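You operate a simulated robot arm through the tools that you are given. There is no shell and no other tool. Be economical: measure what you need, move in short steps, check, and stop when the job is done.

You are at the controls of a simulated robot arm. One attempt, no reset.

JOB
Open the bath lid.

It is judged by the outcome, as a careful person would: the job done as asked, and still so three seconds after it is handed in. It fails if anything else is knocked over, pushed out of place, dropped, spilled or broken. Lids that push on must go on centred and level and be pressed home; caps that screw on are set level and turned clockwise until they are tight.

ROBOT AND FRAMES
A 7-joint arm with a two-finger parallel gripper on a trunk, on a base that drives. Base frame: it is fixed to the floor where the robot stands at the start and does not move with it; the origin is under the middle of the robot, x ahead of it, y to its left, z up. Readings come in mm, degrees, newtons and seconds.
With the tool pointing down near the work surface it reaches from about 160 to 720 mm from the robot's upright axis, wherever it stands. Its first joint turns from -166.0 to 166.0 degrees. Places, roughly: bath lid [700, 100, 800]. Payload 1.57 kg.
Tool frame: the origin (TCP) lies between the finger pads and is the grasp point; the fingertips stand 30 mm ahead of it; z points along the fingers, y is the line along which they close. Largest opening 110 mm; finger width 24, thickness 12; the body of the gripper, 48 by 112 mm, starts 78 mm behind the TCP.
Orientation is that of the tool frame in the base frame, as a unit quaternion [x, y, z, w]. With the fingers straight down and closing along the base's y, the tool's x points along the base's -x, its y along +y and its z along -z.

CONTROLS
- The arm moves only by the tool jog_arm. Its argument "deltas" is one flat list of numbers, 7 for each row, row after row: the shift along the tool's x, y, z in cm, then the turn, a rotation vector about the tool's x, y, z in degrees, then the opening in per cent of the stroke, from 0 (shut) to 100 (fully open). In form: [tx, ty, tz, rx, ry, rz, claw, tx, ty, tz, rx, ry, rz, claw, ...]. A call has 1 to 10 rows; each row shifts and turns the commanded pose from where the row before left it, along the tool's axes as they then stand. Each row takes 0.2 s and may step no farther than 50 mm and 8.6 degrees from the row before; otherwise, or with a gripper value out of range, the whole call is refused. A pose out of reach is approached as far as the arm can. The call stops where the force on the tool passes 40 N (or 10 N more than at its start, if that is more) or the arm is blocked; 0.2 s more then pass. The fingers move at their own pace (about 45 mm/s each) and stop on an object; they squeeze with about 30 N. The grip force told is the motor's: it shows also when the fingers shut on nothing. Time passes only in rows, and 0.2 s behind the last, so rows that do not move let the fingers close. The reply holds the time, the measured pose of the TCP, the force on the tool along the base axes, the opening and the grip force, in the units named above and with some noise.
- Cameras (640 x 400 px; columns grow to the right, rows downward): "scene" is now at [35.6, 148.8, 1338.6]; the picture's right is [-0.14, -0.99, 0.00], its down [-0.65, 0.09, -0.75] and it looks along [0.74, -0.11, -0.66] (base axes); focal length 278 px, centre (320, 200). "wrist" rides on the gripper at [70, 16, -141] in the tool frame; the picture's right is [-0.23, 0.97, 0.00], its down [-0.85, -0.20, -0.48] and it looks along [-0.47, -0.11, 0.88] (tool axes); focal length 222 px, centre (320, 200). There is no depth. A picture from a camera that has moved, and an enlarged one, comes with that camera's place and axes in the base frame and with its lens. The place of the scene camera against the robot may be out by one fixed shift of up to 25 mm in any direction.
- snapshot(camera): a new picture of that camera. It takes no simulated time.
- slide_trunk(by): slides the trunk up (or, below 0, down) by that many mm; the arm and the scene camera ride with it, the base frame stays. It gives what a move gives, with no picture.
- base_move(legs): drives the robot by 1 to 6 legs, each [ahead, turn to the left] in mm and degrees, along the robot's own axes; the way and the turn of a leg run together, so that a leg with both is an arc; at most 1500 mm and 180 degrees a leg. The arm and the cameras ride along, it lands a little off, and it stops where it bumps. It gives what a move gives.
- aim_head(pan, tilt): turns the head with the scene camera to pan (to the left, within 155 degrees either way) and tilt (down, from -29 to 69), counted from straight ahead of the robot. It gives what a move gives.
- close_up(camera, box): a new picture of the part [left, top, right, bottom] of that camera's present view, enlarged. It takes no simulated time.
- sign_off(): hands the job in; it is judged then, once.

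Go step by step. Nothing tells you exact positions but the pictures and the camera data: compare them with the known pose of the tool, close in by small moves and look again before you grip or let go. The budget is 120 turns and 78 pictures, counting those below and the enlarged ones. Unless the task says otherwise, let go and move clear before handing in, and close with one line.

The tools are called after "Emit:" by a JSON object that holds its "op" and its "data". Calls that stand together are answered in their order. jog_arm: Moves the arm, as the interface text tells. Its arguments: {"type":"object","properties":{"deltas":{"type":"array"}},"required":["deltas"]} The other tools are called the same way: slide_trunk (by) slides the trunk up or down; base_move (legs) drives the base; aim_head (pan, tilt) turns the head that bears the scene camera; snapshot (camera) takes a picture; close_up (camera, box) takes an enlarged picture of a part of a camera's view; sign_off () hands the job in.

At the start:

```text
t: 0.0
eef_pos: [477.0, 69.4, 959.9]
tool_rot: [-0.001, 1.0, 0.0, 0.0]
contact_force: [-0.4, 0.0, -0.3]
grip_width: 110.0
grip_force: 0.0
trunk travel left (down, up): [-275.0, 315.0]
robot x, y, heading: [0.3, -0.2, 0.1]
head pan, tilt: [-8.1, 41.3]
```

scene: 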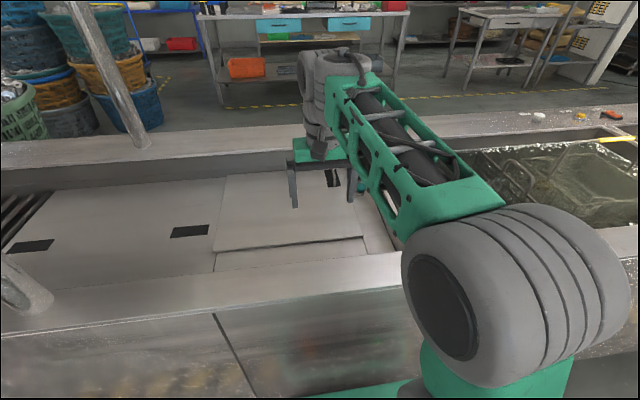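
wrist: 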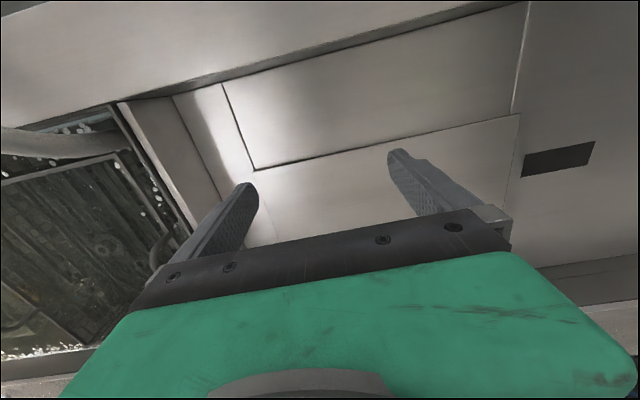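

I see a metal bench with a panel (probably the bath lid) with dark slots and an edge line, partly hidden by the arm. I'll look closer first.

Emit:
{"op": "close_up", "data": {"camera": "scene", "box": [160, 140, 420, 300]}}

Emit:
{"op": "close_up", "data": {"camera": "wrist", "box": [100, 0, 640, 280]}}

```text
2.46 times, centred on (290, 220) of scene
camera zoom: at [35.6, 148.8, 1338.6], right [-0.14, -0.99, 0.0], down [-0.65, 0.09, -0.75], along [0.74, -0.11, -0.66], focal length 685 px, centre (394, 151)
```

zoom: 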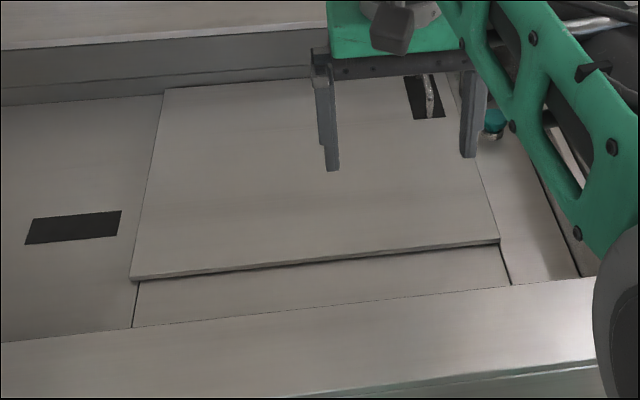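

```text
1.19 times, centred on (370, 140) of wrist
camera zoom: at [406.8, 85.6, 1102.2], right [0.23, 0.97, 0.0], down [0.86, -0.2, 0.48], along [0.47, -0.11, -0.88], focal length 263 px, centre (261, 271)
```

zoom: 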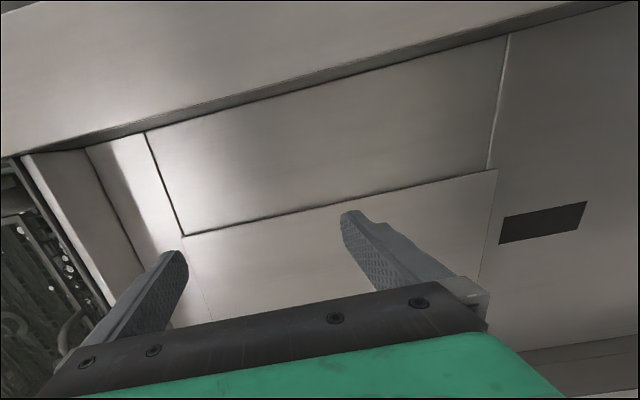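

The lid seems to be the raised panel; something (a handle or knob) stands near its far right, hidden by the gripper. I'll move the arm up and to the right to see it.

Emit:
{"op": "jog_arm", "data": {"deltas": [0, 0, -4, 0, 0, 0, 100, 0, -4, -2, 0, 0, 0, 100, 0, -4, 0, 0, 0, 0, 100, 0, -4, 0, 0, 0, 0, 100, 0, -4, 0, 0, 0, 0, 100, 0, -4, 0, 0, 0, 0, 100, 0, -4, 0, 0, 0, 0, 100, 0, -4, 0, 0, 0, 0, 100]}}

Emit:
{"op": "snapshot", "data": {"camera": "scene"}}

Emit:
{"op": "close_up", "data": {"camera": "scene", "box": [200, 140, 420, 280]}}

```text
t: 1.8
eef_pos: [478.2, -210.2, 1018.9]
tool_rot: [-0.001, 1.0, 0.0, 0.0]
contact_force: [-0.1, 0.5, 0.1]
grip_width: 109.9
grip_force: 0.1
trunk travel left (down, up): [-275.0, 315.0]
robot x, y, heading: [1.5, -4.1, -0.1]
head pan, tilt: [-8.1, 41.3]
```

```text
73 pictures are left
camera scene: at [35.6, 148.9, 1338.6], right [-0.14, -0.99, 0.0], down [-0.65, 0.09, -0.75], along [0.74, -0.11, -0.66], focal length 278 px, centre (320, 200)
```

scene: 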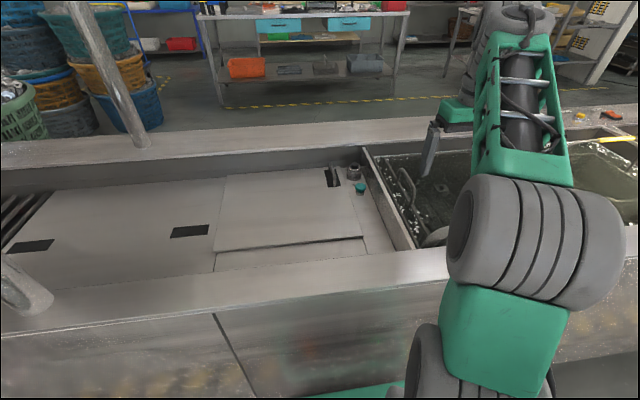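

```text
2.86 times, centred on (310, 210) of scene
camera zoom: at [35.6, 148.9, 1338.6], right [-0.14, -0.99, 0.0], down [-0.65, 0.09, -0.75], along [0.74, -0.11, -0.66], focal length 795 px, centre (349, 171)
```

zoom: 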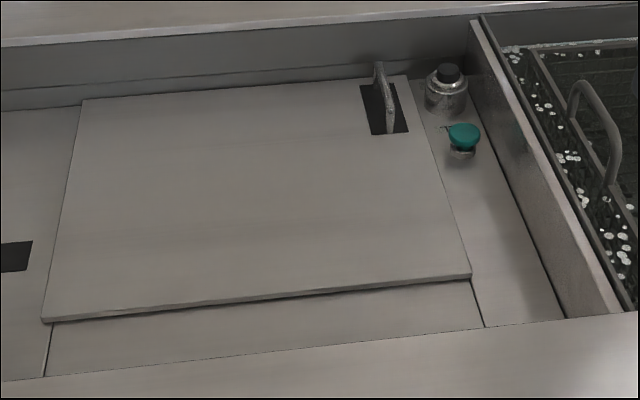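

The lid has an upright bar handle near its far right corner, with two small objects just right of it. I'll zoom in on the handle and the lid's edges to learn how it opens.

Emit:
{"op": "close_up", "data": {"camera": "scene", "box": [310, 150, 374, 200]}}

Emit:
{"op": "close_up", "data": {"camera": "scene", "box": [200, 160, 280, 275]}}

Emit:
{"op": "close_up", "data": {"camera": "scene", "box": [0, 170, 240, 320]}}

```text
8.00 times, centred on (342, 175) of scene
camera zoom: at [35.6, 148.9, 1338.6], right [-0.14, -0.99, 0.0], down [-0.65, 0.09, -0.75], along [0.74, -0.11, -0.66], focal length 2227 px, centre (144, 400)
```

zoom: 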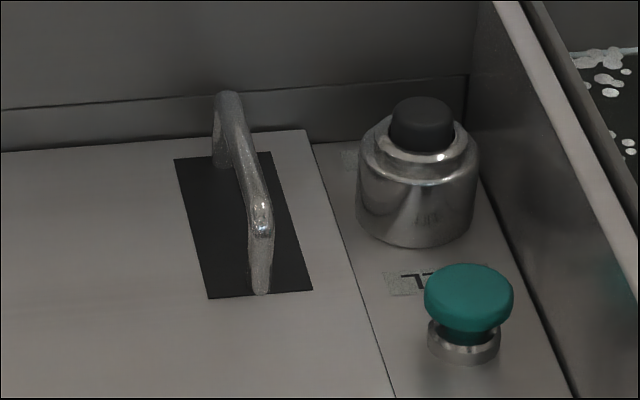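

```text
3.48 times, centred on (240, 218) of scene
camera zoom: at [35.6, 148.9, 1338.6], right [-0.14, -0.99, 0.0], down [-0.65, 0.09, -0.75], along [0.74, -0.11, -0.66], focal length 968 px, centre (598, 139)
```

zoom: 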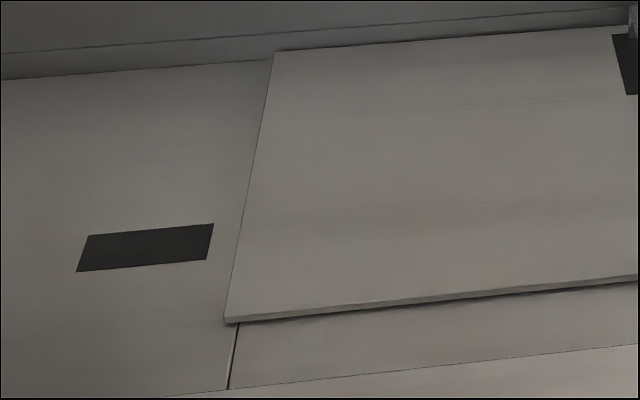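

```text
2.67 times, centred on (120, 245) of scene
camera zoom: at [35.6, 148.9, 1338.6], right [-0.14, -0.99, 0.0], down [-0.65, 0.09, -0.75], along [0.74, -0.11, -0.66], focal length 742 px, centre (853, 80)
```

zoom: 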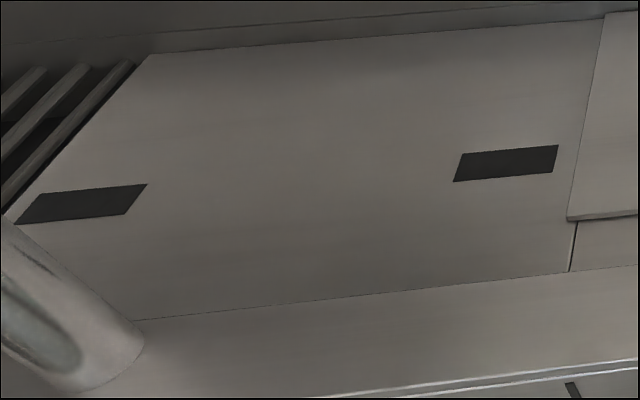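

The handle is a bar along x, about x 733–825, y≈-3, top z≈805, and the lid spans about y -38..352, so it likely hinges (or slides) at its left. Reach is short, so I'll check the floor space in front of the base.

Emit:
{"op": "aim_head", "data": {"pan": 0, "tilt": 69}}

Emit:
{"op": "snapshot", "data": {"camera": "scene"}}

Emit:
{"op": "snapshot", "data": {"camera": "wrist"}}

```text
t: 2.7
eef_pos: [476.8, -209.7, 1018.5]
tool_rot: [0.0, 1.0, 0.0, 0.0]
contact_force: [0.3, -0.3, 0.2]
grip_width: 110.1
grip_force: 0.0
trunk travel left (down, up): [-275.0, 315.0]
robot x, y, heading: [-0.5, 0.1, 0.1]
head pan, tilt: [0.0, 68.8]
```

```text
68 pictures are left
camera scene: at [8.3, 160.6, 1304.4], right [0.0, -1.0, 0.0], down [-0.93, 0.0, -0.36], along [0.36, 0.0, -0.93], focal length 278 px, centre (320, 200)
```

scene: 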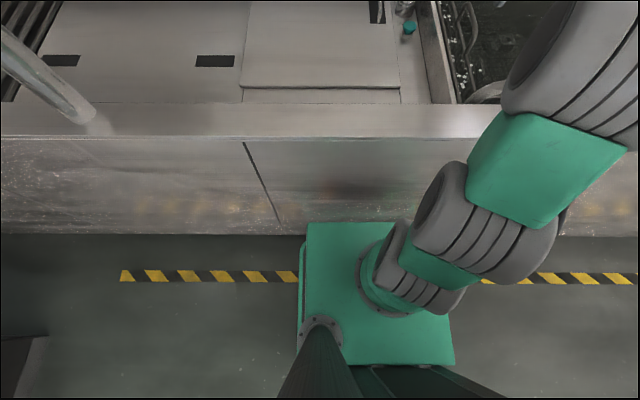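

```text
67 pictures are left
camera wrist: at [407.6, -193.8, 1160.6], right [0.23, 0.97, 0.0], down [0.86, -0.2, 0.48], along [0.47, -0.11, -0.88], focal length 222 px, centre (320, 200)
```

wrist: 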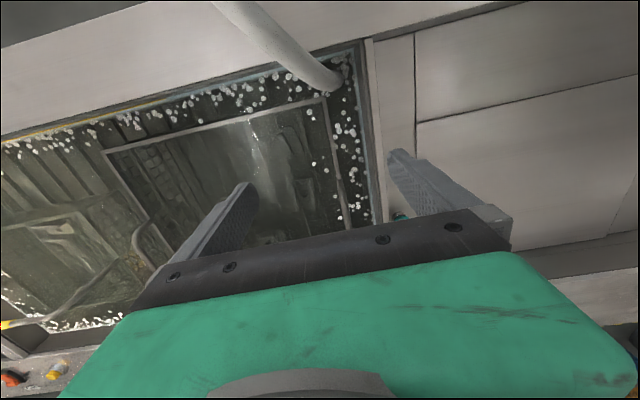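

The bench front face is around x≈340 and the base seems to have some room in front. I'll drive ahead a little, in a small step, and look again.

Emit:
{"op": "base_move", "data": {"legs": [[60, 0]]}}

Emit:
{"op": "aim_head", "data": {"pan": -12, "tilt": 40}}

Emit:
{"op": "snapshot", "data": {"camera": "scene"}}

```text
t: 3.7
eef_pos: [517.7, -208.3, 1019.0]
tool_rot: [0.0, 1.0, 0.0, 0.0]
contact_force: [0.6, 1.1, -0.3]
grip_width: 109.8
grip_force: 0.1
trunk travel left (down, up): [-275.0, 315.0]
robot x, y, heading: [38.0, 1.0, -0.4]
head pan, tilt: [0.0, 68.8]
```

```text
t: 4.6
eef_pos: [516.0, -209.2, 1019.8]
tool_rot: [-0.001, 1.0, 0.0, 0.0]
contact_force: [0.1, -1.1, -0.2]
grip_width: 110.3
grip_force: 0.0
trunk travel left (down, up): [-275.0, 315.0]
robot x, y, heading: [40.6, -0.4, -0.3]
head pan, tilt: [-12.0, 40.0]
```

```text
66 pictures are left
camera scene: at [75.5, 143.7, 1340.4], right [-0.21, -0.98, 0.0], down [-0.63, 0.14, -0.77], along [0.75, -0.16, -0.64], focal length 278 px, centre (320, 200)
```

scene: 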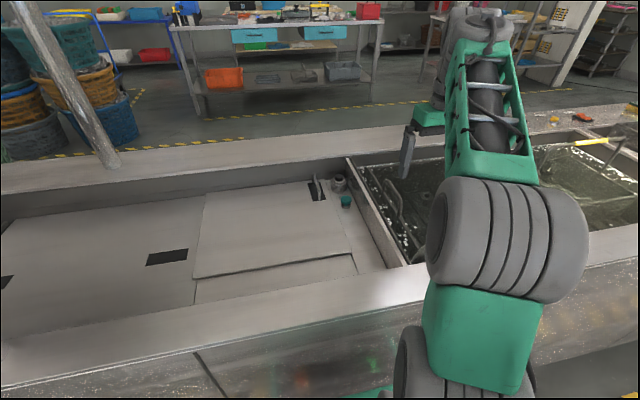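

The base stopped after 40 mm, so it's probably against the bench; that's enough. Now I'll bring the half-open gripper above the handle, still high, and compare.

Emit:
{"op": "jog_arm", "data": {"deltas": [-3.1, 3.0, 0, 0, 0, 0, 45, -3.1, 3.0, 0, 0, 0, 0, 45, -3.1, 3.0, 0, 0, 0, 0, 45, -3.1, 3.0, 0, 0, 0, 0, 45, -3.1, 3.0, 0, 0, 0, 0, 45, -3.1, 3.0, 0, 0, 0, 0, 45, -3.1, 3.0, 0, 0, 0, 0, 45, 0, 0, 4, 0, 0, 0, 45, 0, 0, 4, 0, 0, 0, 45]}}

Emit:
{"op": "close_up", "data": {"camera": "scene", "box": [230, 100, 390, 200]}}

Emit:
{"op": "snapshot", "data": {"camera": "wrist"}}

```text
t: 5.8
eef_pos: [659.6, -74.7, 1023.1]
tool_rot: [-0.007, 1.0, -0.003, 0.015]
contact_force: [26.0, -4.7, -36.3]
grip_width: 49.5
grip_force: 0.1
out of reach, approached as far as the arm can: row 5
trunk travel left (down, up): [-275.0, 315.0]
robot x, y, heading: [38.0, -2.5, -0.5]
head pan, tilt: [-12.0, 40.0]
stopped in row 5: the force on the tool passed its limit (the readings are from after the stop); the commanded pose is now the measured one
```

```text
4.00 times, centred on (310, 150) of scene
camera zoom: at [73.8, 143.1, 1340.6], right [-0.21, -0.98, 0.0], down [-0.63, 0.14, -0.77], along [0.75, -0.16, -0.64], focal length 1114 px, centre (360, 400)
```

zoom: 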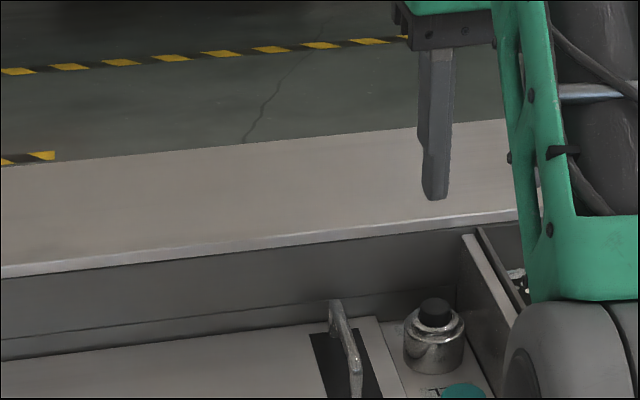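

```text
64 pictures are left
camera wrist: at [585.9, -59.4, 1162.1], right [0.21, 0.98, 0.0], down [0.84, -0.19, 0.5], along [0.49, -0.11, -0.86], focal length 222 px, centre (320, 200)
```

wrist: 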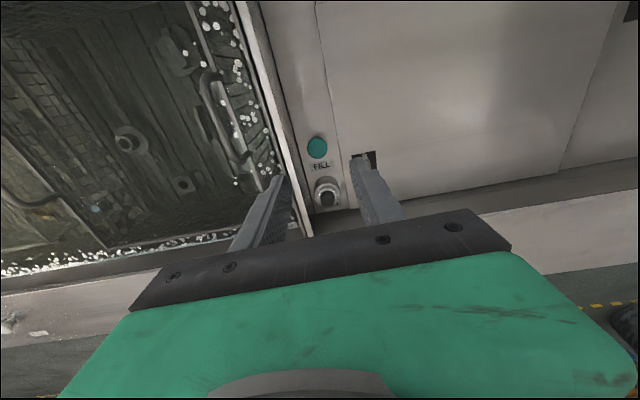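

High up, the arm can't reach out that far. I'll go left at a shorter reach, come down, then reach out over the handle.

Emit:
{"op": "jog_arm", "data": {"deltas": [2, 3.8, 0, 0, 0, 0, 45, 0, 3.8, 2, 0, 0, 0, 45, 0, 0, 4, 0, 0, 0, 45, 0, 0, 4, 0, 0, 0, 45, 0, 0, 4, 0, 0, 0, 45, 0, 0, 2, 0, 0, 0, 45]}}

Emit:
{"op": "snapshot", "data": {"camera": "wrist"}}

Emit:
{"op": "close_up", "data": {"camera": "scene", "box": [230, 100, 390, 200]}}

```text
t: 7.2
eef_pos: [642.5, -1.0, 859.9]
tool_rot: [-0.006, 1.0, -0.003, 0.011]
contact_force: [0.7, 0.7, -0.2]
grip_width: 49.6
grip_force: 0.0
trunk travel left (down, up): [-275.0, 315.0]
robot x, y, heading: [36.1, -2.9, -0.1]
head pan, tilt: [-12.0, 40.0]
```

```text
63 pictures are left
camera wrist: at [569.3, 15.1, 1000.0], right [0.21, 0.98, 0.0], down [0.85, -0.19, 0.5], along [0.49, -0.11, -0.87], focal length 222 px, centre (320, 200)
```

wrist: 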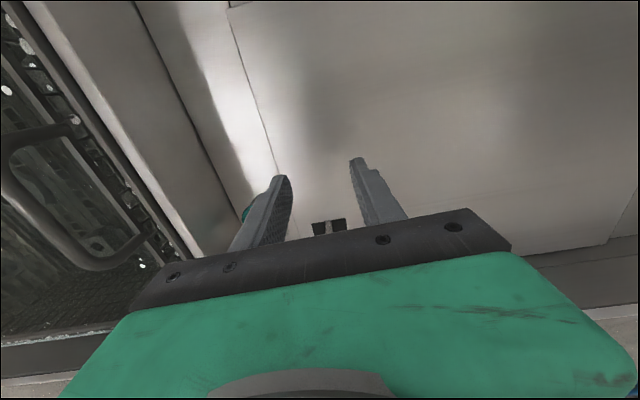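

```text
4.00 times, centred on (310, 150) of scene
camera zoom: at [75.6, 143.7, 1340.5], right [-0.21, -0.98, 0.0], down [-0.63, 0.14, -0.77], along [0.75, -0.16, -0.64], focal length 1114 px, centre (360, 400)
```

zoom: 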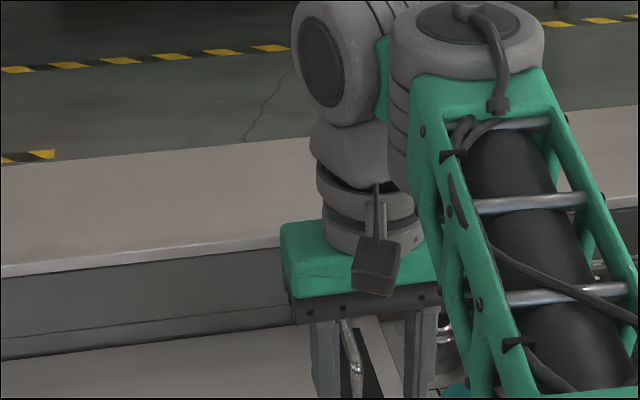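

From the wrist camera the handle is at y≈-11, with its near end at x≈735. I'll reach out at this height with a narrower opening and check alignment.

Emit:
{"op": "jog_arm", "data": {"deltas": [-3.7, -0.4, 0, 0, 0, 0, 38, -3.7, -0.3, 0, 0, 0, 0, 38, -3.0, -0.3, 0, 0, 0, 0, 38]}}

Emit:
{"op": "snapshot", "data": {"camera": "wrist"}}

Emit:
{"op": "close_up", "data": {"camera": "scene", "box": [230, 100, 390, 200]}}

```text
t: 8.0
eef_pos: [747.0, -8.3, 861.4]
tool_rot: [-0.007, 1.0, -0.002, 0.011]
contact_force: [0.5, -0.6, 0.1]
grip_width: 42.0
grip_force: 0.1
trunk travel left (down, up): [-275.0, 315.0]
robot x, y, heading: [37.4, 1.0, -0.5]
head pan, tilt: [-12.0, 40.0]
```

```text
61 pictures are left
camera wrist: at [674.9, 6.8, 1001.4], right [0.21, 0.98, 0.0], down [0.85, -0.19, 0.5], along [0.49, -0.11, -0.87], focal length 222 px, centre (320, 200)
```

wrist: 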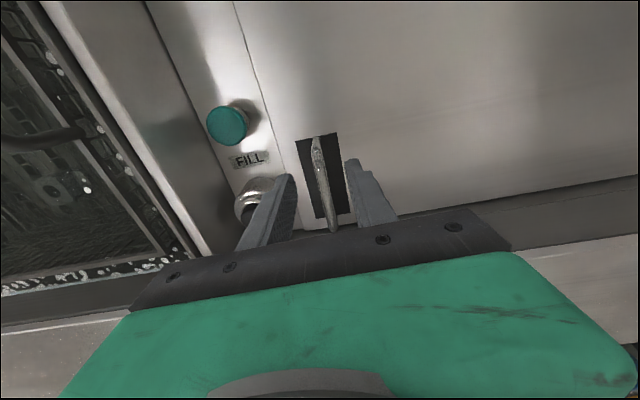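

```text
4.00 times, centred on (310, 150) of scene
camera zoom: at [75.7, 143.7, 1340.4], right [-0.21, -0.98, 0.0], down [-0.63, 0.14, -0.77], along [0.75, -0.16, -0.64], focal length 1114 px, centre (360, 400)
```

zoom: 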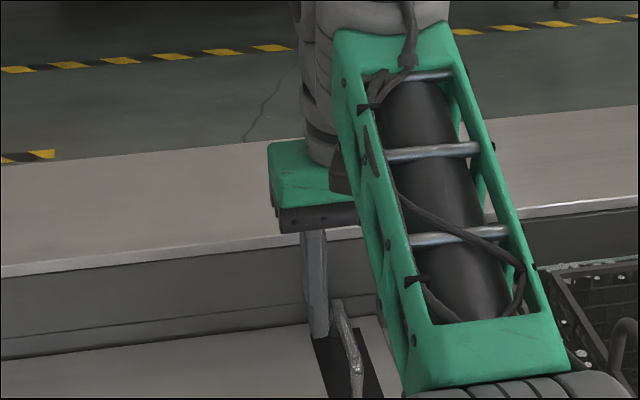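

The fingers straddle the handle (y≈-10). Now I'll descend.

Emit:
{"op": "jog_arm", "data": {"deltas": [-0.5, -0.2, 2, 0, 0, 0, 38, 0, 0, 2, 0, 0, 0, 38, 0, 0, 0.8, 0, 0, 0, 38]}}

Emit:
{"op": "snapshot", "data": {"camera": "wrist"}}

Emit:
{"op": "close_up", "data": {"camera": "scene", "box": [270, 150, 366, 210]}}

```text
t: 8.8
eef_pos: [752.0, -10.6, 813.3]
tool_rot: [-0.006, 1.0, -0.002, 0.01]
contact_force: [0.4, 0.0, -1.0]
grip_width: 41.9
grip_force: 0.1
trunk travel left (down, up): [-275.0, 315.0]
robot x, y, heading: [39.7, -2.4, -0.4]
head pan, tilt: [-12.0, 40.0]
```

```text
59 pictures are left
camera wrist: at [680.4, 5.4, 952.5], right [0.21, 0.98, 0.0], down [0.85, -0.19, 0.5], along [0.48, -0.11, -0.87], focal length 222 px, centre (320, 200)
```

wrist: 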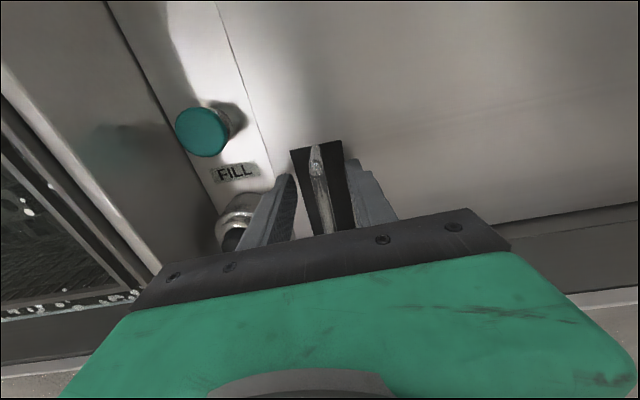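

```text
6.67 times, centred on (318, 180) of scene
camera zoom: at [75.7, 143.8, 1340.4], right [-0.21, -0.98, 0.0], down [-0.63, 0.14, -0.77], along [0.75, -0.16, -0.64], focal length 1856 px, centre (333, 333)
```

zoom: 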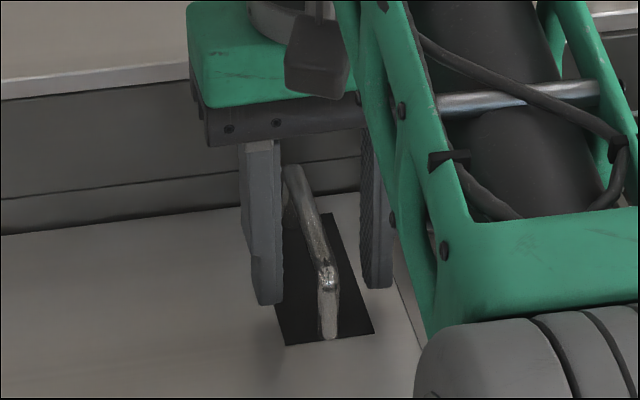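

The fingers are around the bar, tips just above the plate. I'll go a bit lower and close.

Emit:
{"op": "jog_arm", "data": {"deltas": [0, 0, 0.6, 0, 0, 0, 38, 0, 0, 0, 0, 0, 0, 0, 0, 0, 0, 0, 0, 0, 0, 0, 0, 0, 0, 0, 0, 0, 0, 0, 0, 0, 0, 0, 0]}}

Emit:
{"op": "close_up", "data": {"camera": "scene", "box": [270, 150, 366, 210]}}

```text
t: 10.0
eef_pos: [752.2, -8.2, 807.7]
tool_rot: [-0.006, 1.0, -0.002, 0.01]
contact_force: [2.5, 3.5, 2.0]
grip_width: 11.1
grip_force: 28.7
trunk travel left (down, up): [-275.0, 315.0]
robot x, y, heading: [40.1, -2.6, -0.3]
head pan, tilt: [-12.0, 40.0]
```

```text
6.67 times, centred on (318, 180) of scene
camera zoom: at [75.6, 144.0, 1340.4], right [-0.21, -0.98, 0.0], down [-0.63, 0.14, -0.77], along [0.75, -0.16, -0.64], focal length 1856 px, centre (333, 333)
```

zoom: 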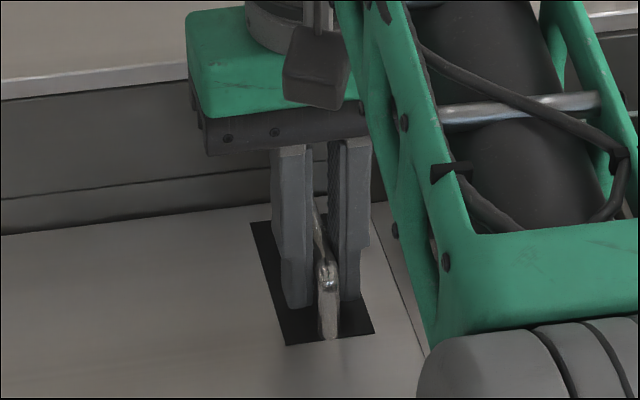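

The bar is held (11 mm). Now a small upward pull to find out how the lid moves.

Emit:
{"op": "jog_arm", "data": {"deltas": [0, 0, -0.5, 0, 0, 0, 0, 0, 0, -0.5, 0, 0, 0, 0, 0, 0, 0, 0, 0, 0, 0]}}

Emit:
{"op": "close_up", "data": {"camera": "scene", "box": [180, 140, 400, 310]}}

```text
t: 10.8
eef_pos: [752.6, -8.9, 813.3]
tool_rot: [-0.006, 1.0, -0.001, 0.006]
contact_force: [-4.1, 0.9, -24.0]
grip_width: 11.2
grip_force: 28.2
trunk travel left (down, up): [-275.0, 315.0]
robot x, y, heading: [36.8, -1.9, -0.4]
head pan, tilt: [-12.0, 40.0]
```

```text
2.35 times, centred on (290, 225) of scene
camera zoom: at [77.5, 143.8, 1340.2], right [-0.21, -0.98, 0.0], down [-0.63, 0.14, -0.77], along [0.75, -0.16, -0.64], focal length 655 px, centre (391, 141)
```

zoom: 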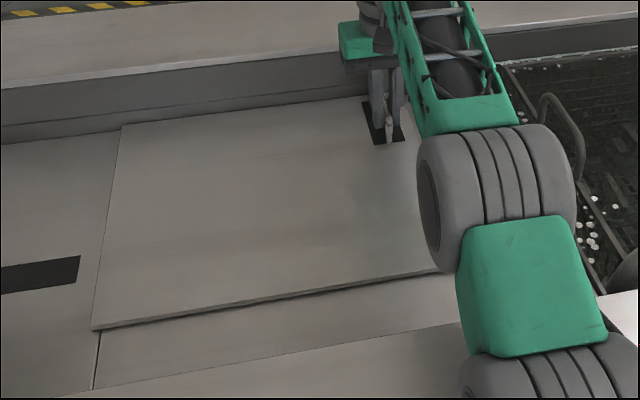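

The lid resists lifting (24 N) and shows no lift. I'll undo that and try a small pull sideways to the left, as for a slider.

Emit:
{"op": "jog_arm", "data": {"deltas": [0, 0, 0.6, 0, 0, 0, 0, 0, 0.5, 0, 0, 0, 0, 0, 0, 0.5, 0, 0, 0, 0, 0, 0, 0.5, 0, 0, 0, 0, 0, 0, 0, 0, 0, 0, 0, 0]}}

Emit:
{"op": "close_up", "data": {"camera": "scene", "box": [180, 140, 400, 310]}}

```text
t: 12.0
eef_pos: [753.0, 6.0, 814.2]
tool_rot: [-0.006, 1.0, -0.002, 0.013]
contact_force: [11.8, -0.4, 13.9]
grip_width: 11.2
grip_force: 29.2
trunk travel left (down, up): [-275.0, 315.0]
robot x, y, heading: [36.1, -1.4, -0.1]
head pan, tilt: [-12.0, 40.0]
```

```text
2.35 times, centred on (290, 225) of scene
camera zoom: at [75.5, 143.6, 1340.7], right [-0.21, -0.98, 0.0], down [-0.63, 0.14, -0.77], along [0.75, -0.16, -0.64], focal length 655 px, centre (391, 141)
```

zoom: 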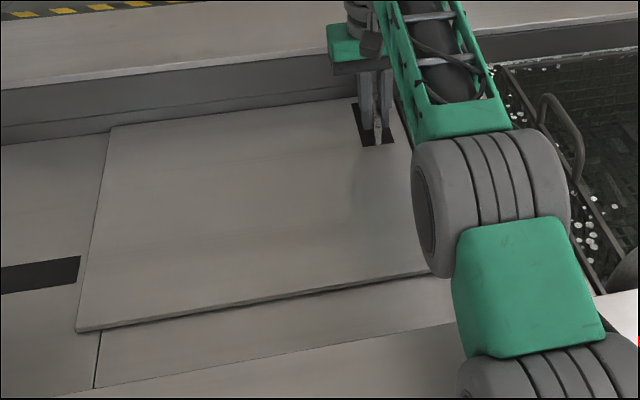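

It slides left: the lid's left edge moved. I'll keep pulling it left in small steps as far as the reach allows.

Emit:
{"op": "jog_arm", "data": {"deltas": [0, 1, 0, 0, 0, 0, 0, 0, 1, 0, 0, 0, 0, 0, 0, 1, 0, 0, 0, 0, 0, 0, 1, 0, 0, 0, 0, 0, 0, 1, 0, 0, 0, 0, 0, 0, 1, 0, 0, 0, 0, 0, 0, 1, 0, 0, 0, 0, 0]}}

Emit:
{"op": "snapshot", "data": {"camera": "scene"}}

```text
t: 13.6
eef_pos: [750.2, 76.3, 811.2]
tool_rot: [-0.007, 1.0, -0.001, 0.01]
contact_force: [14.5, -0.3, 17.4]
grip_width: 10.9
grip_force: 29.1
trunk travel left (down, up): [-275.0, 315.0]
robot x, y, heading: [40.0, 0.9, -0.2]
head pan, tilt: [-12.0, 40.0]
```

```text
54 pictures are left
camera scene: at [75.4, 143.5, 1340.5], right [-0.21, -0.98, 0.0], down [-0.63, 0.14, -0.77], along [0.75, -0.16, -0.64], focal length 278 px, centre (320, 200)
```

scene: 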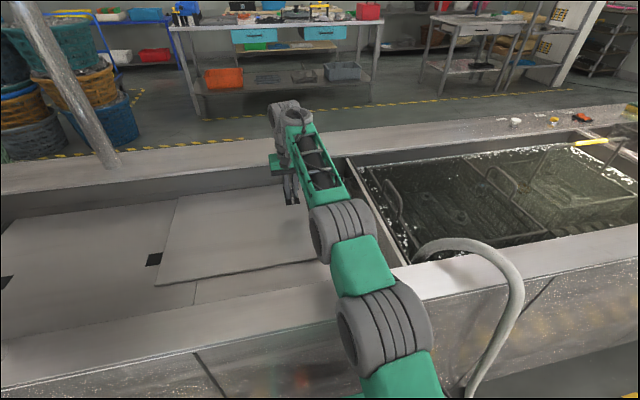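

It slides freely. Continuing left, watching for the reach limit.

Emit:
{"op": "jog_arm", "data": {"deltas": [0.2, 1.2, 0, 0, 0, 0, 0, 0.2, 1.2, 0, 0, 0, 0, 0, 0.2, 1.2, 0, 0, 0, 0, 0, 0.2, 1.2, 0, 0, 0, 0, 0, 0, 1.2, 0, 0, 0, 0, 0, 0, 1.2, 0, 0, 0, 0, 0, 0, 1.2, 0, 0, 0, 0, 0]}}

Emit:
{"op": "snapshot", "data": {"camera": "scene"}}

```text
t: 15.2
eef_pos: [743.0, 159.0, 808.0]
tool_rot: [-0.007, 1.0, -0.002, 0.008]
contact_force: [19.1, -1.1, -8.5]
grip_width: 10.7
grip_force: 29.2
trunk travel left (down, up): [-275.0, 315.0]
robot x, y, heading: [38.4, -1.6, -0.3]
head pan, tilt: [-12.0, 40.0]
```

```text
53 pictures are left
camera scene: at [77.8, 143.8, 1340.3], right [-0.21, -0.98, 0.0], down [-0.63, 0.14, -0.76], along [0.75, -0.16, -0.64], focal length 278 px, centre (320, 200)
```

scene: 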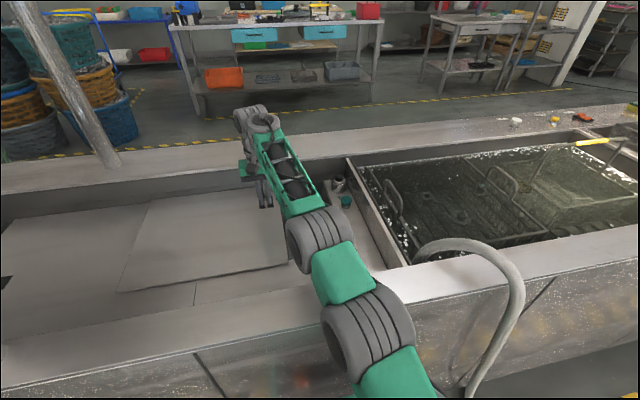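

Slid about 170 mm. Continuing.

Emit:
{"op": "jog_arm", "data": {"deltas": [0.1, 1.0, 0, 0, 0, 0, 0, 0.1, 1.0, 0, 0, 0, 0, 0, 0.1, 1.0, 0, 0, 0, 0, 0, 0.1, 1.0, 0, 0, 0, 0, 0, 0, 1.0, 0, 0, 0, 0, 0, 0, 1.0, 0, 0, 0, 0, 0, 0, 1.0, 0, 0, 0, 0, 0]}}

Emit:
{"op": "snapshot", "data": {"camera": "scene"}}

Emit:
{"op": "snapshot", "data": {"camera": "wrist"}}

```text
t: 16.8
eef_pos: [729.2, 228.5, 809.9]
tool_rot: [-0.007, 1.0, -0.001, 0.013]
contact_force: [22.4, 0.4, 8.6]
grip_width: 11.0
grip_force: 28.4
out of reach, approached as far as the arm can: row 5, 6
trunk travel left (down, up): [-275.0, 315.0]
robot x, y, heading: [38.7, -5.3, -0.7]
head pan, tilt: [-12.0, 40.0]
```

```text
52 pictures are left
camera scene: at [76.7, 143.5, 1340.7], right [-0.21, -0.98, 0.0], down [-0.63, 0.14, -0.77], along [0.75, -0.16, -0.64], focal length 278 px, centre (320, 200)
```

scene: 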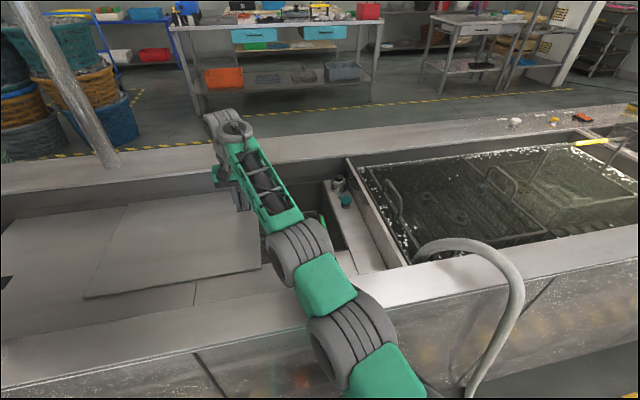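

```text
51 pictures are left
camera wrist: at [655.8, 242.5, 950.0], right [0.21, 0.98, 0.0], down [0.85, -0.19, 0.5], along [0.49, -0.1, -0.87], focal length 222 px, centre (320, 200)
```

wrist: 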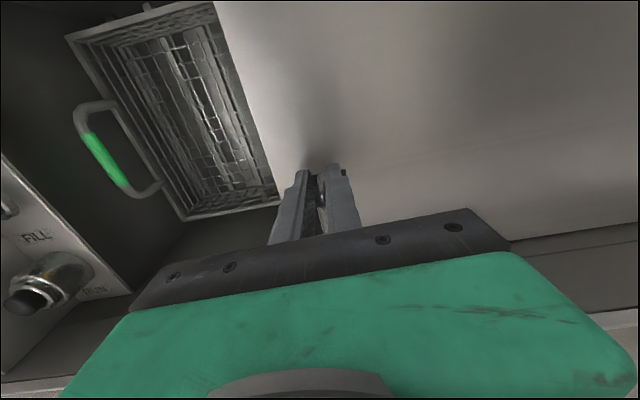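

The opening with a basket inside is now showing, but the arm is at its reach limit with the lid about 60 % open. I'll release the handle, rise, and finish by pushing the lid's right edge at a nearer x.

Emit:
{"op": "jog_arm", "data": {"deltas": [0, 0, 0, 0, 0, 0, 30, 0, 0, 0, 0, 0, 0, 30, 0, 0, -2, 0, 0, 0, 30, 0, 0, -4, 0, 0, 0, 30, 4, 0, 0, 0, 0, 0, 0, 4, -3, 0, 0, 0, 0, 0, 0, -4, 0, 0, 0, 0, 0, 0, -2, 0, 0, 0, 0, 0, 0, 0, 0, 0, 0, 0, 0]}}

Emit:
{"op": "snapshot", "data": {"camera": "scene"}}

Emit:
{"op": "snapshot", "data": {"camera": "wrist"}}

```text
t: 18.8
eef_pos: [627.9, 130.6, 852.1]
tool_rot: [-0.006, 1.0, -0.002, 0.01]
contact_force: [-0.2, -0.1, 0.1]
grip_width: 0.1
grip_force: 21.3
out of reach, approached as far as the arm can: row 3, 4
trunk travel left (down, up): [-275.0, 315.0]
robot x, y, heading: [40.5, -3.3, -0.2]
head pan, tilt: [-12.0, 40.0]
```

```text
50 pictures are left
camera scene: at [75.6, 143.7, 1340.4], right [-0.21, -0.98, 0.0], down [-0.63, 0.14, -0.77], along [0.75, -0.16, -0.64], focal length 278 px, centre (320, 200)
```

scene: 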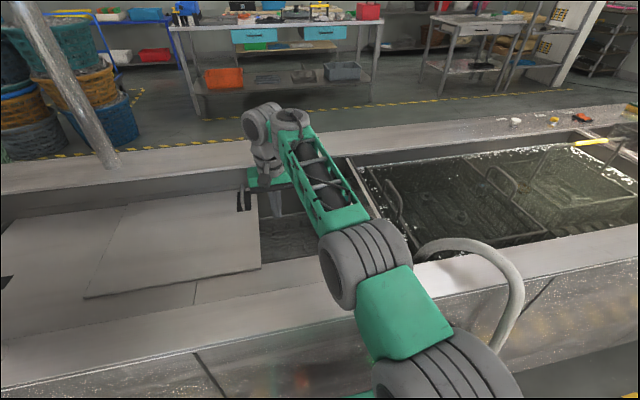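

```text
49 pictures are left
camera wrist: at [556.3, 145.7, 991.9], right [0.21, 0.98, 0.0], down [0.85, -0.19, 0.5], along [0.48, -0.11, -0.87], focal length 222 px, centre (320, 200)
```

wrist: 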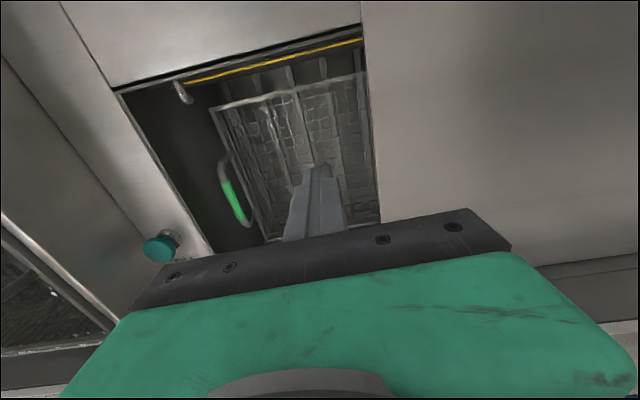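

The lid's right edge is at y≈182; fingers (shut) are at y≈131 over the opening. I'll lower the tips to about lid-edge height and check.

Emit:
{"op": "jog_arm", "data": {"deltas": [-2, 0, 2, 0, 0, 0, 0, 0, 0, 2, 0, 0, 0, 0, 0, 1.5, 1.9, 0, 0, 0, 0, 0, 0, 0, 0, 0, 0, 0]}}

Emit:
{"op": "snapshot", "data": {"camera": "wrist"}}

Emit:
{"op": "close_up", "data": {"camera": "scene", "box": [210, 170, 330, 280]}}

```text
t: 19.8
eef_pos: [650.6, 145.5, 792.2]
tool_rot: [-0.006, 1.0, -0.001, 0.01]
contact_force: [-1.0, 0.1, 0.3]
grip_width: 0.0
grip_force: 21.1
trunk travel left (down, up): [-275.0, 315.0]
robot x, y, heading: [36.9, -2.6, -0.4]
head pan, tilt: [-12.0, 40.0]
```

```text
48 pictures are left
camera wrist: at [578.5, 160.1, 931.6], right [0.21, 0.98, 0.0], down [0.85, -0.19, 0.5], along [0.48, -0.11, -0.87], focal length 222 px, centre (320, 200)
```

wrist: 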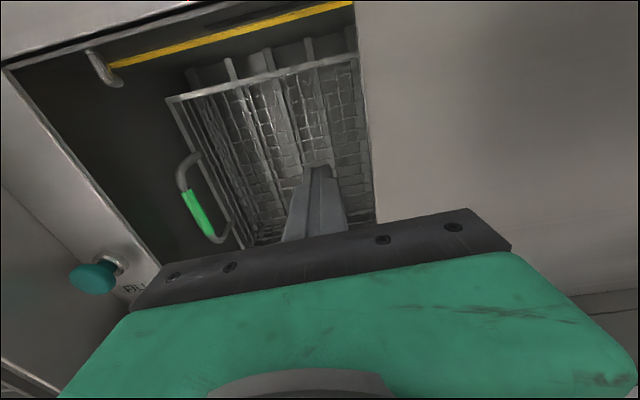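

```text
3.64 times, centred on (270, 225) of scene
camera zoom: at [75.9, 143.7, 1340.4], right [-0.21, -0.98, 0.0], down [-0.63, 0.14, -0.77], along [0.75, -0.16, -0.64], focal length 1012 px, centre (502, 109)
```

zoom: 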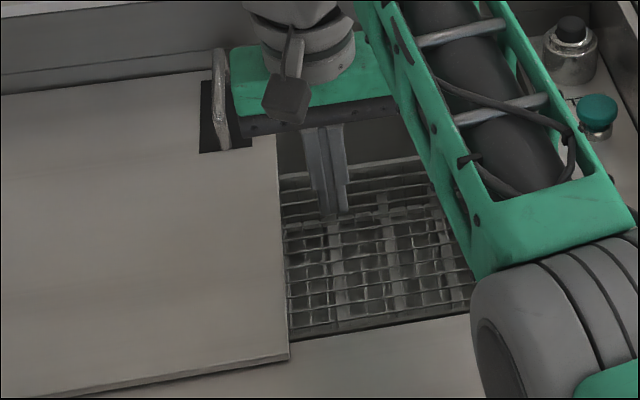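

Fingertips look to be at lid-edge level with ~25 mm gap. Pushing left gently.

Emit:
{"op": "jog_arm", "data": {"deltas": [0, 1.5, 0, 0, 0, 0, 0, 0, 1, 0, 0, 0, 0, 0, 0, 1, 0, 0, 0, 0, 0, 0, 1, 0, 0, 0, 0, 0, 0, 1, 0, 0, 0, 0, 0]}}

Emit:
{"op": "close_up", "data": {"camera": "scene", "box": [150, 170, 330, 300]}}

```text
t: 21.0
eef_pos: [648.7, 201.0, 791.4]
tool_rot: [-0.006, 1.0, -0.002, 0.01]
contact_force: [0.0, -0.8, -1.1]
grip_width: 0.0
grip_force: 21.1
trunk travel left (down, up): [-275.0, 315.0]
robot x, y, heading: [37.5, 1.7, -0.2]
head pan, tilt: [-12.0, 40.0]
```

```text
3.08 times, centred on (240, 235) of scene
camera zoom: at [75.6, 143.7, 1340.5], right [-0.21, -0.98, 0.0], down [-0.63, 0.14, -0.77], along [0.75, -0.16, -0.64], focal length 857 px, centre (566, 92)
```

zoom: 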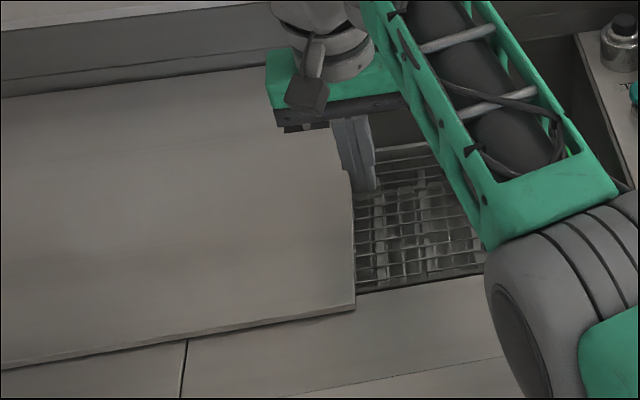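

The finger is pressed to the lid edge and it's moving with almost no force. Continuing.

Emit:
{"op": "jog_arm", "data": {"deltas": [0, 1, 0, 0, 0, 0, 0, 0, 1, 0, 0, 0, 0, 0, 0, 1, 0, 0, 0, 0, 0, 0, 1, 0, 0, 0, 0, 0, 0, 1, 0, 0, 0, 0, 0, 0, 1, 0, 0, 0, 0, 0, 0, 1, 0, 0, 0, 0, 0]}}

Emit:
{"op": "snapshot", "data": {"camera": "scene"}}

Emit:
{"op": "snapshot", "data": {"camera": "wrist"}}

```text
t: 22.6
eef_pos: [647.2, 270.3, 789.8]
tool_rot: [-0.006, 1.0, -0.002, 0.01]
contact_force: [0.9, -0.5, -0.6]
grip_width: 0.1
grip_force: 20.8
trunk travel left (down, up): [-275.0, 315.0]
robot x, y, heading: [38.7, -2.3, -0.4]
head pan, tilt: [-12.0, 40.0]
```

```text
45 pictures are left
camera scene: at [75.6, 143.7, 1340.4], right [-0.21, -0.98, 0.0], down [-0.63, 0.14, -0.77], along [0.75, -0.16, -0.64], focal length 278 px, centre (320, 200)
```

scene: 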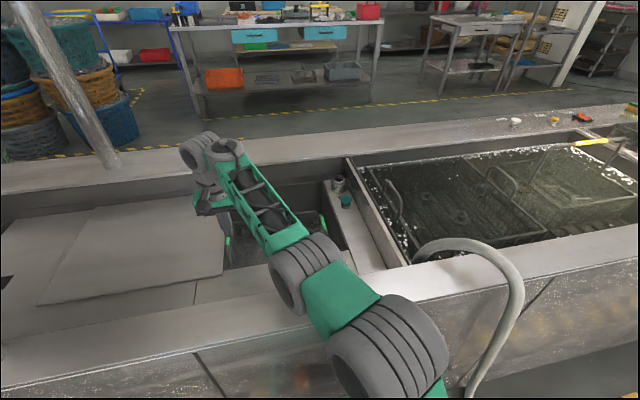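

```text
44 pictures are left
camera wrist: at [575.2, 285.8, 930.6], right [0.21, 0.98, 0.0], down [0.85, -0.19, 0.5], along [0.48, -0.11, -0.87], focal length 222 px, centre (320, 200)
```

wrist: 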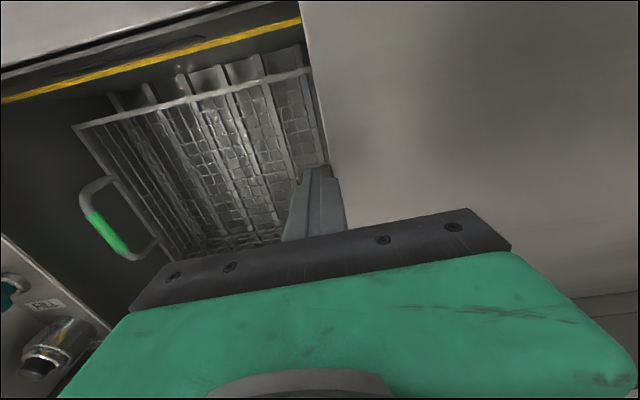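

Working well. Continuing to the opening's left edge, with tips raised slightly.

Emit:
{"op": "jog_arm", "data": {"deltas": [0, 1, -0.2, 0, 0, 0, 0, 0, 1, -0.1, 0, 0, 0, 0, 0, 1, 0, 0, 0, 0, 0, 0, 1, 0, 0, 0, 0, 0, 0, 1, 0, 0, 0, 0, 0]}}

Emit:
{"op": "snapshot", "data": {"camera": "scene"}}

Emit:
{"op": "snapshot", "data": {"camera": "wrist"}}

```text
t: 23.8
eef_pos: [645.7, 309.3, 794.2]
tool_rot: [0.0, 1.0, -0.005, 0.006]
contact_force: [-4.4, -11.3, 4.9]
grip_width: 0.0
grip_force: 21.3
trunk travel left (down, up): [-275.0, 315.0]
robot x, y, heading: [39.9, -3.8, -0.4]
head pan, tilt: [-12.0, 40.0]
stopped in row 5: the force on the tool passed its limit (the readings are from after the stop); the commanded pose is now the measured one
```

```text
43 pictures are left
camera scene: at [74.5, 142.2, 1340.7], right [-0.22, -0.98, 0.0], down [-0.63, 0.14, -0.77], along [0.75, -0.17, -0.64], focal length 278 px, centre (320, 200)
```

scene: 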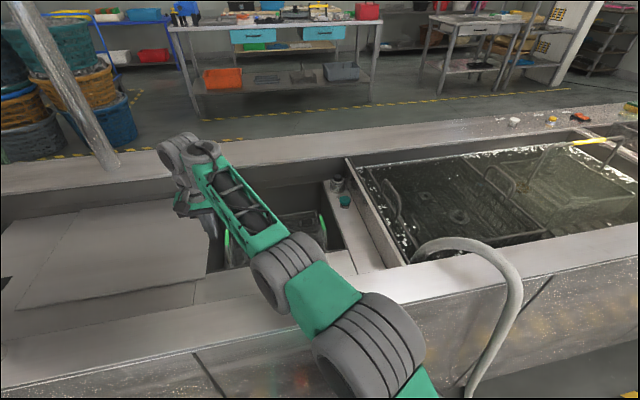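

```text
42 pictures are left
camera wrist: at [575.2, 326.8, 934.7], right [0.23, 0.97, -0.01], down [0.85, -0.2, 0.49], along [0.48, -0.12, -0.87], focal length 222 px, centre (320, 200)
```

wrist: 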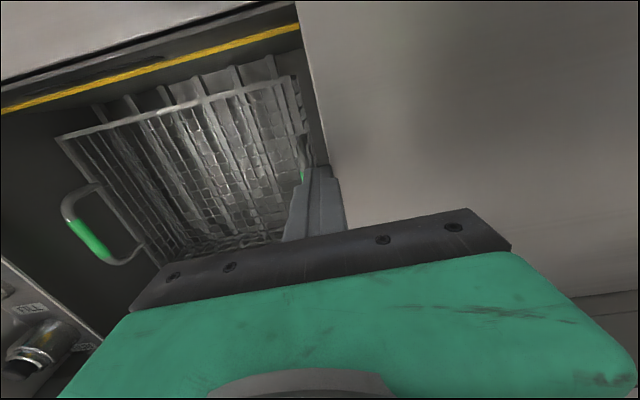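

The push stopped on force – either the lid's end stop or possibly the basket's left handle near the finger. I'll back off, lift and look.

Emit:
{"op": "jog_arm", "data": {"deltas": [0, -0.3, 0, 0, 0, 0, 0, 0, 0, -2, 0, 0, 0, 0, 0, 0, -4, 0, 0, 0, 0, 0, -3, -2, 0, 0, 0, 0, 0, -4, 0, 0, 0, 0, 0, 0, -4, 0, 0, 0, 0, 0, 0, -4, 0, 0, 0, 0, 0]}}

Emit:
{"op": "snapshot", "data": {"camera": "wrist"}}

Emit:
{"op": "snapshot", "data": {"camera": "scene"}}

```text
t: 25.4
eef_pos: [645.2, 159.7, 874.2]
tool_rot: [-0.001, 1.0, -0.005, 0.006]
contact_force: [0.0, 0.1, -0.2]
grip_width: 0.0
grip_force: 21.5
trunk travel left (down, up): [-275.0, 315.0]
robot x, y, heading: [39.1, 0.1, -0.4]
head pan, tilt: [-12.0, 40.0]
```

```text
41 pictures are left
camera wrist: at [573.3, 177.3, 1014.9], right [0.23, 0.97, -0.01], down [0.85, -0.19, 0.49], along [0.48, -0.12, -0.87], focal length 222 px, centre (320, 200)
```

wrist: 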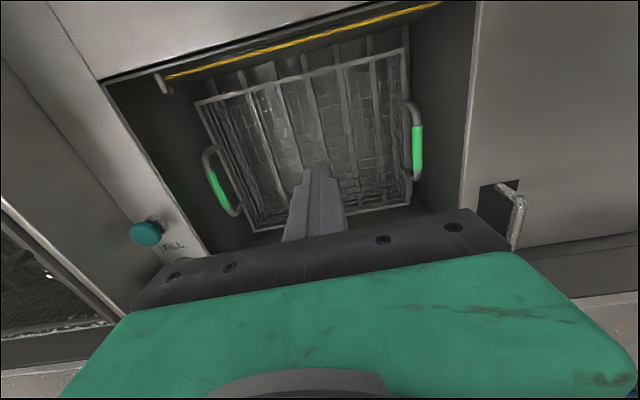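

```text
40 pictures are left
camera scene: at [75.4, 143.9, 1340.4], right [-0.22, -0.98, 0.0], down [-0.63, 0.14, -0.77], along [0.75, -0.17, -0.64], focal length 278 px, centre (320, 200)
```

scene: 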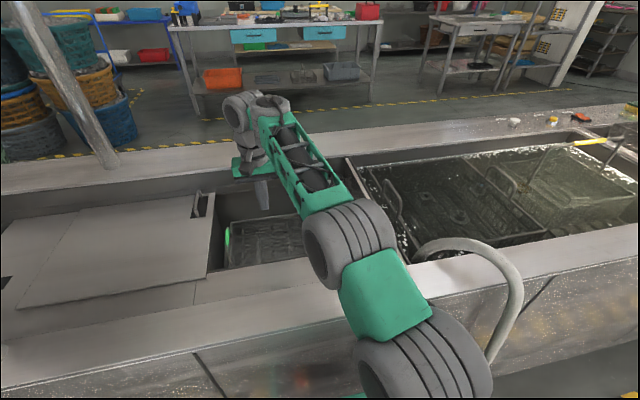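

The basket is fully exposed and undisturbed, so the stop looks like the lid's end of travel. I'll check the remaining gap at the lid's corner.

Emit:
{"op": "close_up", "data": {"camera": "scene", "box": [0, 170, 240, 320]}}

Emit:
{"op": "close_up", "data": {"camera": "scene", "box": [170, 180, 270, 310]}}

```text
2.67 times, centred on (120, 245) of scene
camera zoom: at [75.4, 143.9, 1340.4], right [-0.22, -0.98, 0.0], down [-0.63, 0.14, -0.77], along [0.75, -0.17, -0.64], focal length 742 px, centre (853, 80)
```

zoom: 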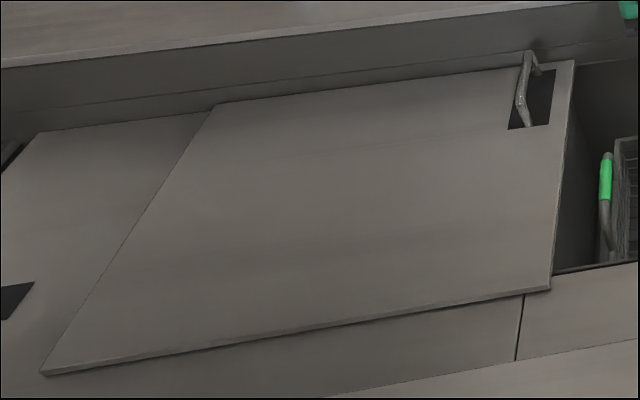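

```text
3.08 times, centred on (220, 245) of scene
camera zoom: at [75.4, 143.9, 1340.4], right [-0.22, -0.98, 0.0], down [-0.63, 0.14, -0.77], along [0.75, -0.17, -0.64], focal length 857 px, centre (628, 62)
```

zoom: 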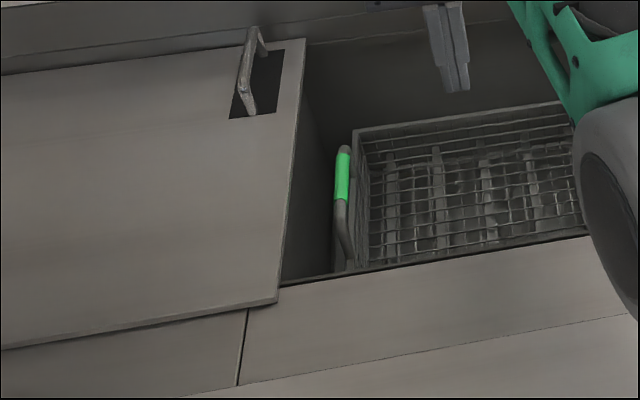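

The lid is within ~20 mm of the seam. I'll give one more gentle push with the tips slightly higher to confirm it is the end stop.

Emit:
{"op": "jog_arm", "data": {"deltas": [0, 4, 0, 0, 0, 0, 0, 0, 4, 0, 0, 0, 0, 0, 0, 4, 2, 0, 0, 0, 0, 0, 1.5, 3, 0, 0, 0, 0, 0, 0, 2.6, 0, 0, 0, 0, 0, 0.5, 0, 0, 0, 0, 0, 0, 0.5, 0, 0, 0, 0, 0, 0, 0.4, 0, 0, 0, 0, 0, 0, 0.4, 0, 0, 0, 0, 0, 0, 0.4, 0, 0, 0, 0, 0]}}

Emit:
{"op": "close_up", "data": {"camera": "scene", "box": [170, 180, 270, 310]}}

```text
t: 27.7
eef_pos: [644.8, 310.1, 795.8]
tool_rot: [0.004, 1.0, -0.008, 0.002]
contact_force: [-3.2, -10.6, 4.1]
grip_width: 0.0
grip_force: 21.1
trunk travel left (down, up): [-275.0, 315.0]
robot x, y, heading: [40.4, 0.1, -0.8]
head pan, tilt: [-12.0, 40.0]
stopped in row 10: the force on the tool passed its limit (the readings are from after the stop); the commanded pose is now the measured one
```

```text
3.08 times, centred on (220, 245) of scene
camera zoom: at [74.5, 142.4, 1340.7], right [-0.22, -0.98, 0.0], down [-0.63, 0.14, -0.77], along [0.75, -0.17, -0.64], focal length 857 px, centre (628, 62)
```

zoom: 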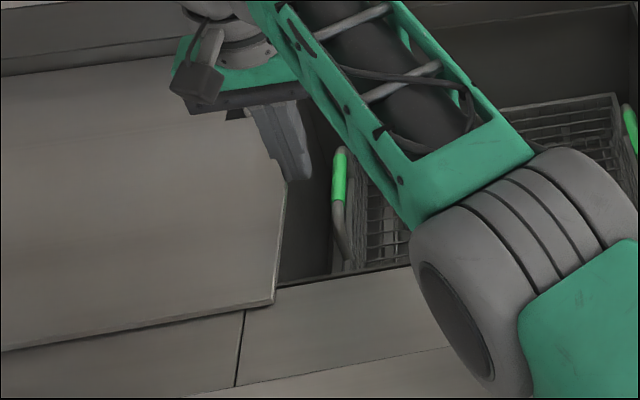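

Same stopping point and the lid hasn't moved further: it's at its end stop. I'll back off, lift and move clear.

Emit:
{"op": "jog_arm", "data": {"deltas": [0, -0.5, 0, 0, 0, 0, 0, 0, -1, -1, 0, 0, 0, 0, 0, 0, -4, 0, 0, 0, 0, 0, 0, -4, 0, 0, 0, 0, 4, 0, -2, 0, 0, 0, 0, 4, -2, 0, 0, 0, 0, 0, 4, -2, 0, 0, 0, 0, 0, 4, -2, 0, 0, 0, 0, 0, 0, 0, 0, 0, 0, 0, 0]}}

Emit:
{"op": "snapshot", "data": {"camera": "scene"}}

```text
t: 29.7
eef_pos: [484.7, 239.5, 905.7]
tool_rot: [0.003, 1.0, -0.008, 0.002]
contact_force: [-0.2, 0.2, -0.2]
grip_width: 0.1
grip_force: 20.9
trunk travel left (down, up): [-275.0, 315.0]
robot x, y, heading: [39.4, -3.2, -0.6]
head pan, tilt: [-12.0, 40.0]
```

```text
36 pictures are left
camera scene: at [74.8, 143.4, 1340.4], right [-0.22, -0.98, 0.0], down [-0.63, 0.14, -0.77], along [0.75, -0.17, -0.64], focal length 278 px, centre (320, 200)
```

scene: 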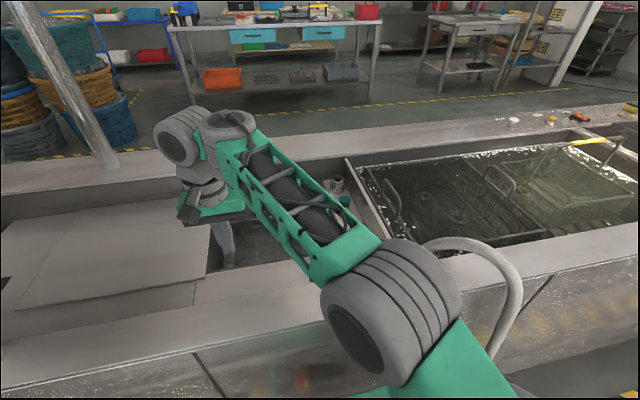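

The lid stays open at its stop, nothing else has moved, and the gripper is clear. I'm handing in the job.

Emit:
{"op": "sign_off", "data": {}}

```text
The job is handed in.
```

The bath lid is open: I slid it left until it stopped (it wouldn't move on a second push), with its right edge about 20 mm short of the seam on the left. The basket is fully uncovered, nothing else looked moved, and the arm is clear.
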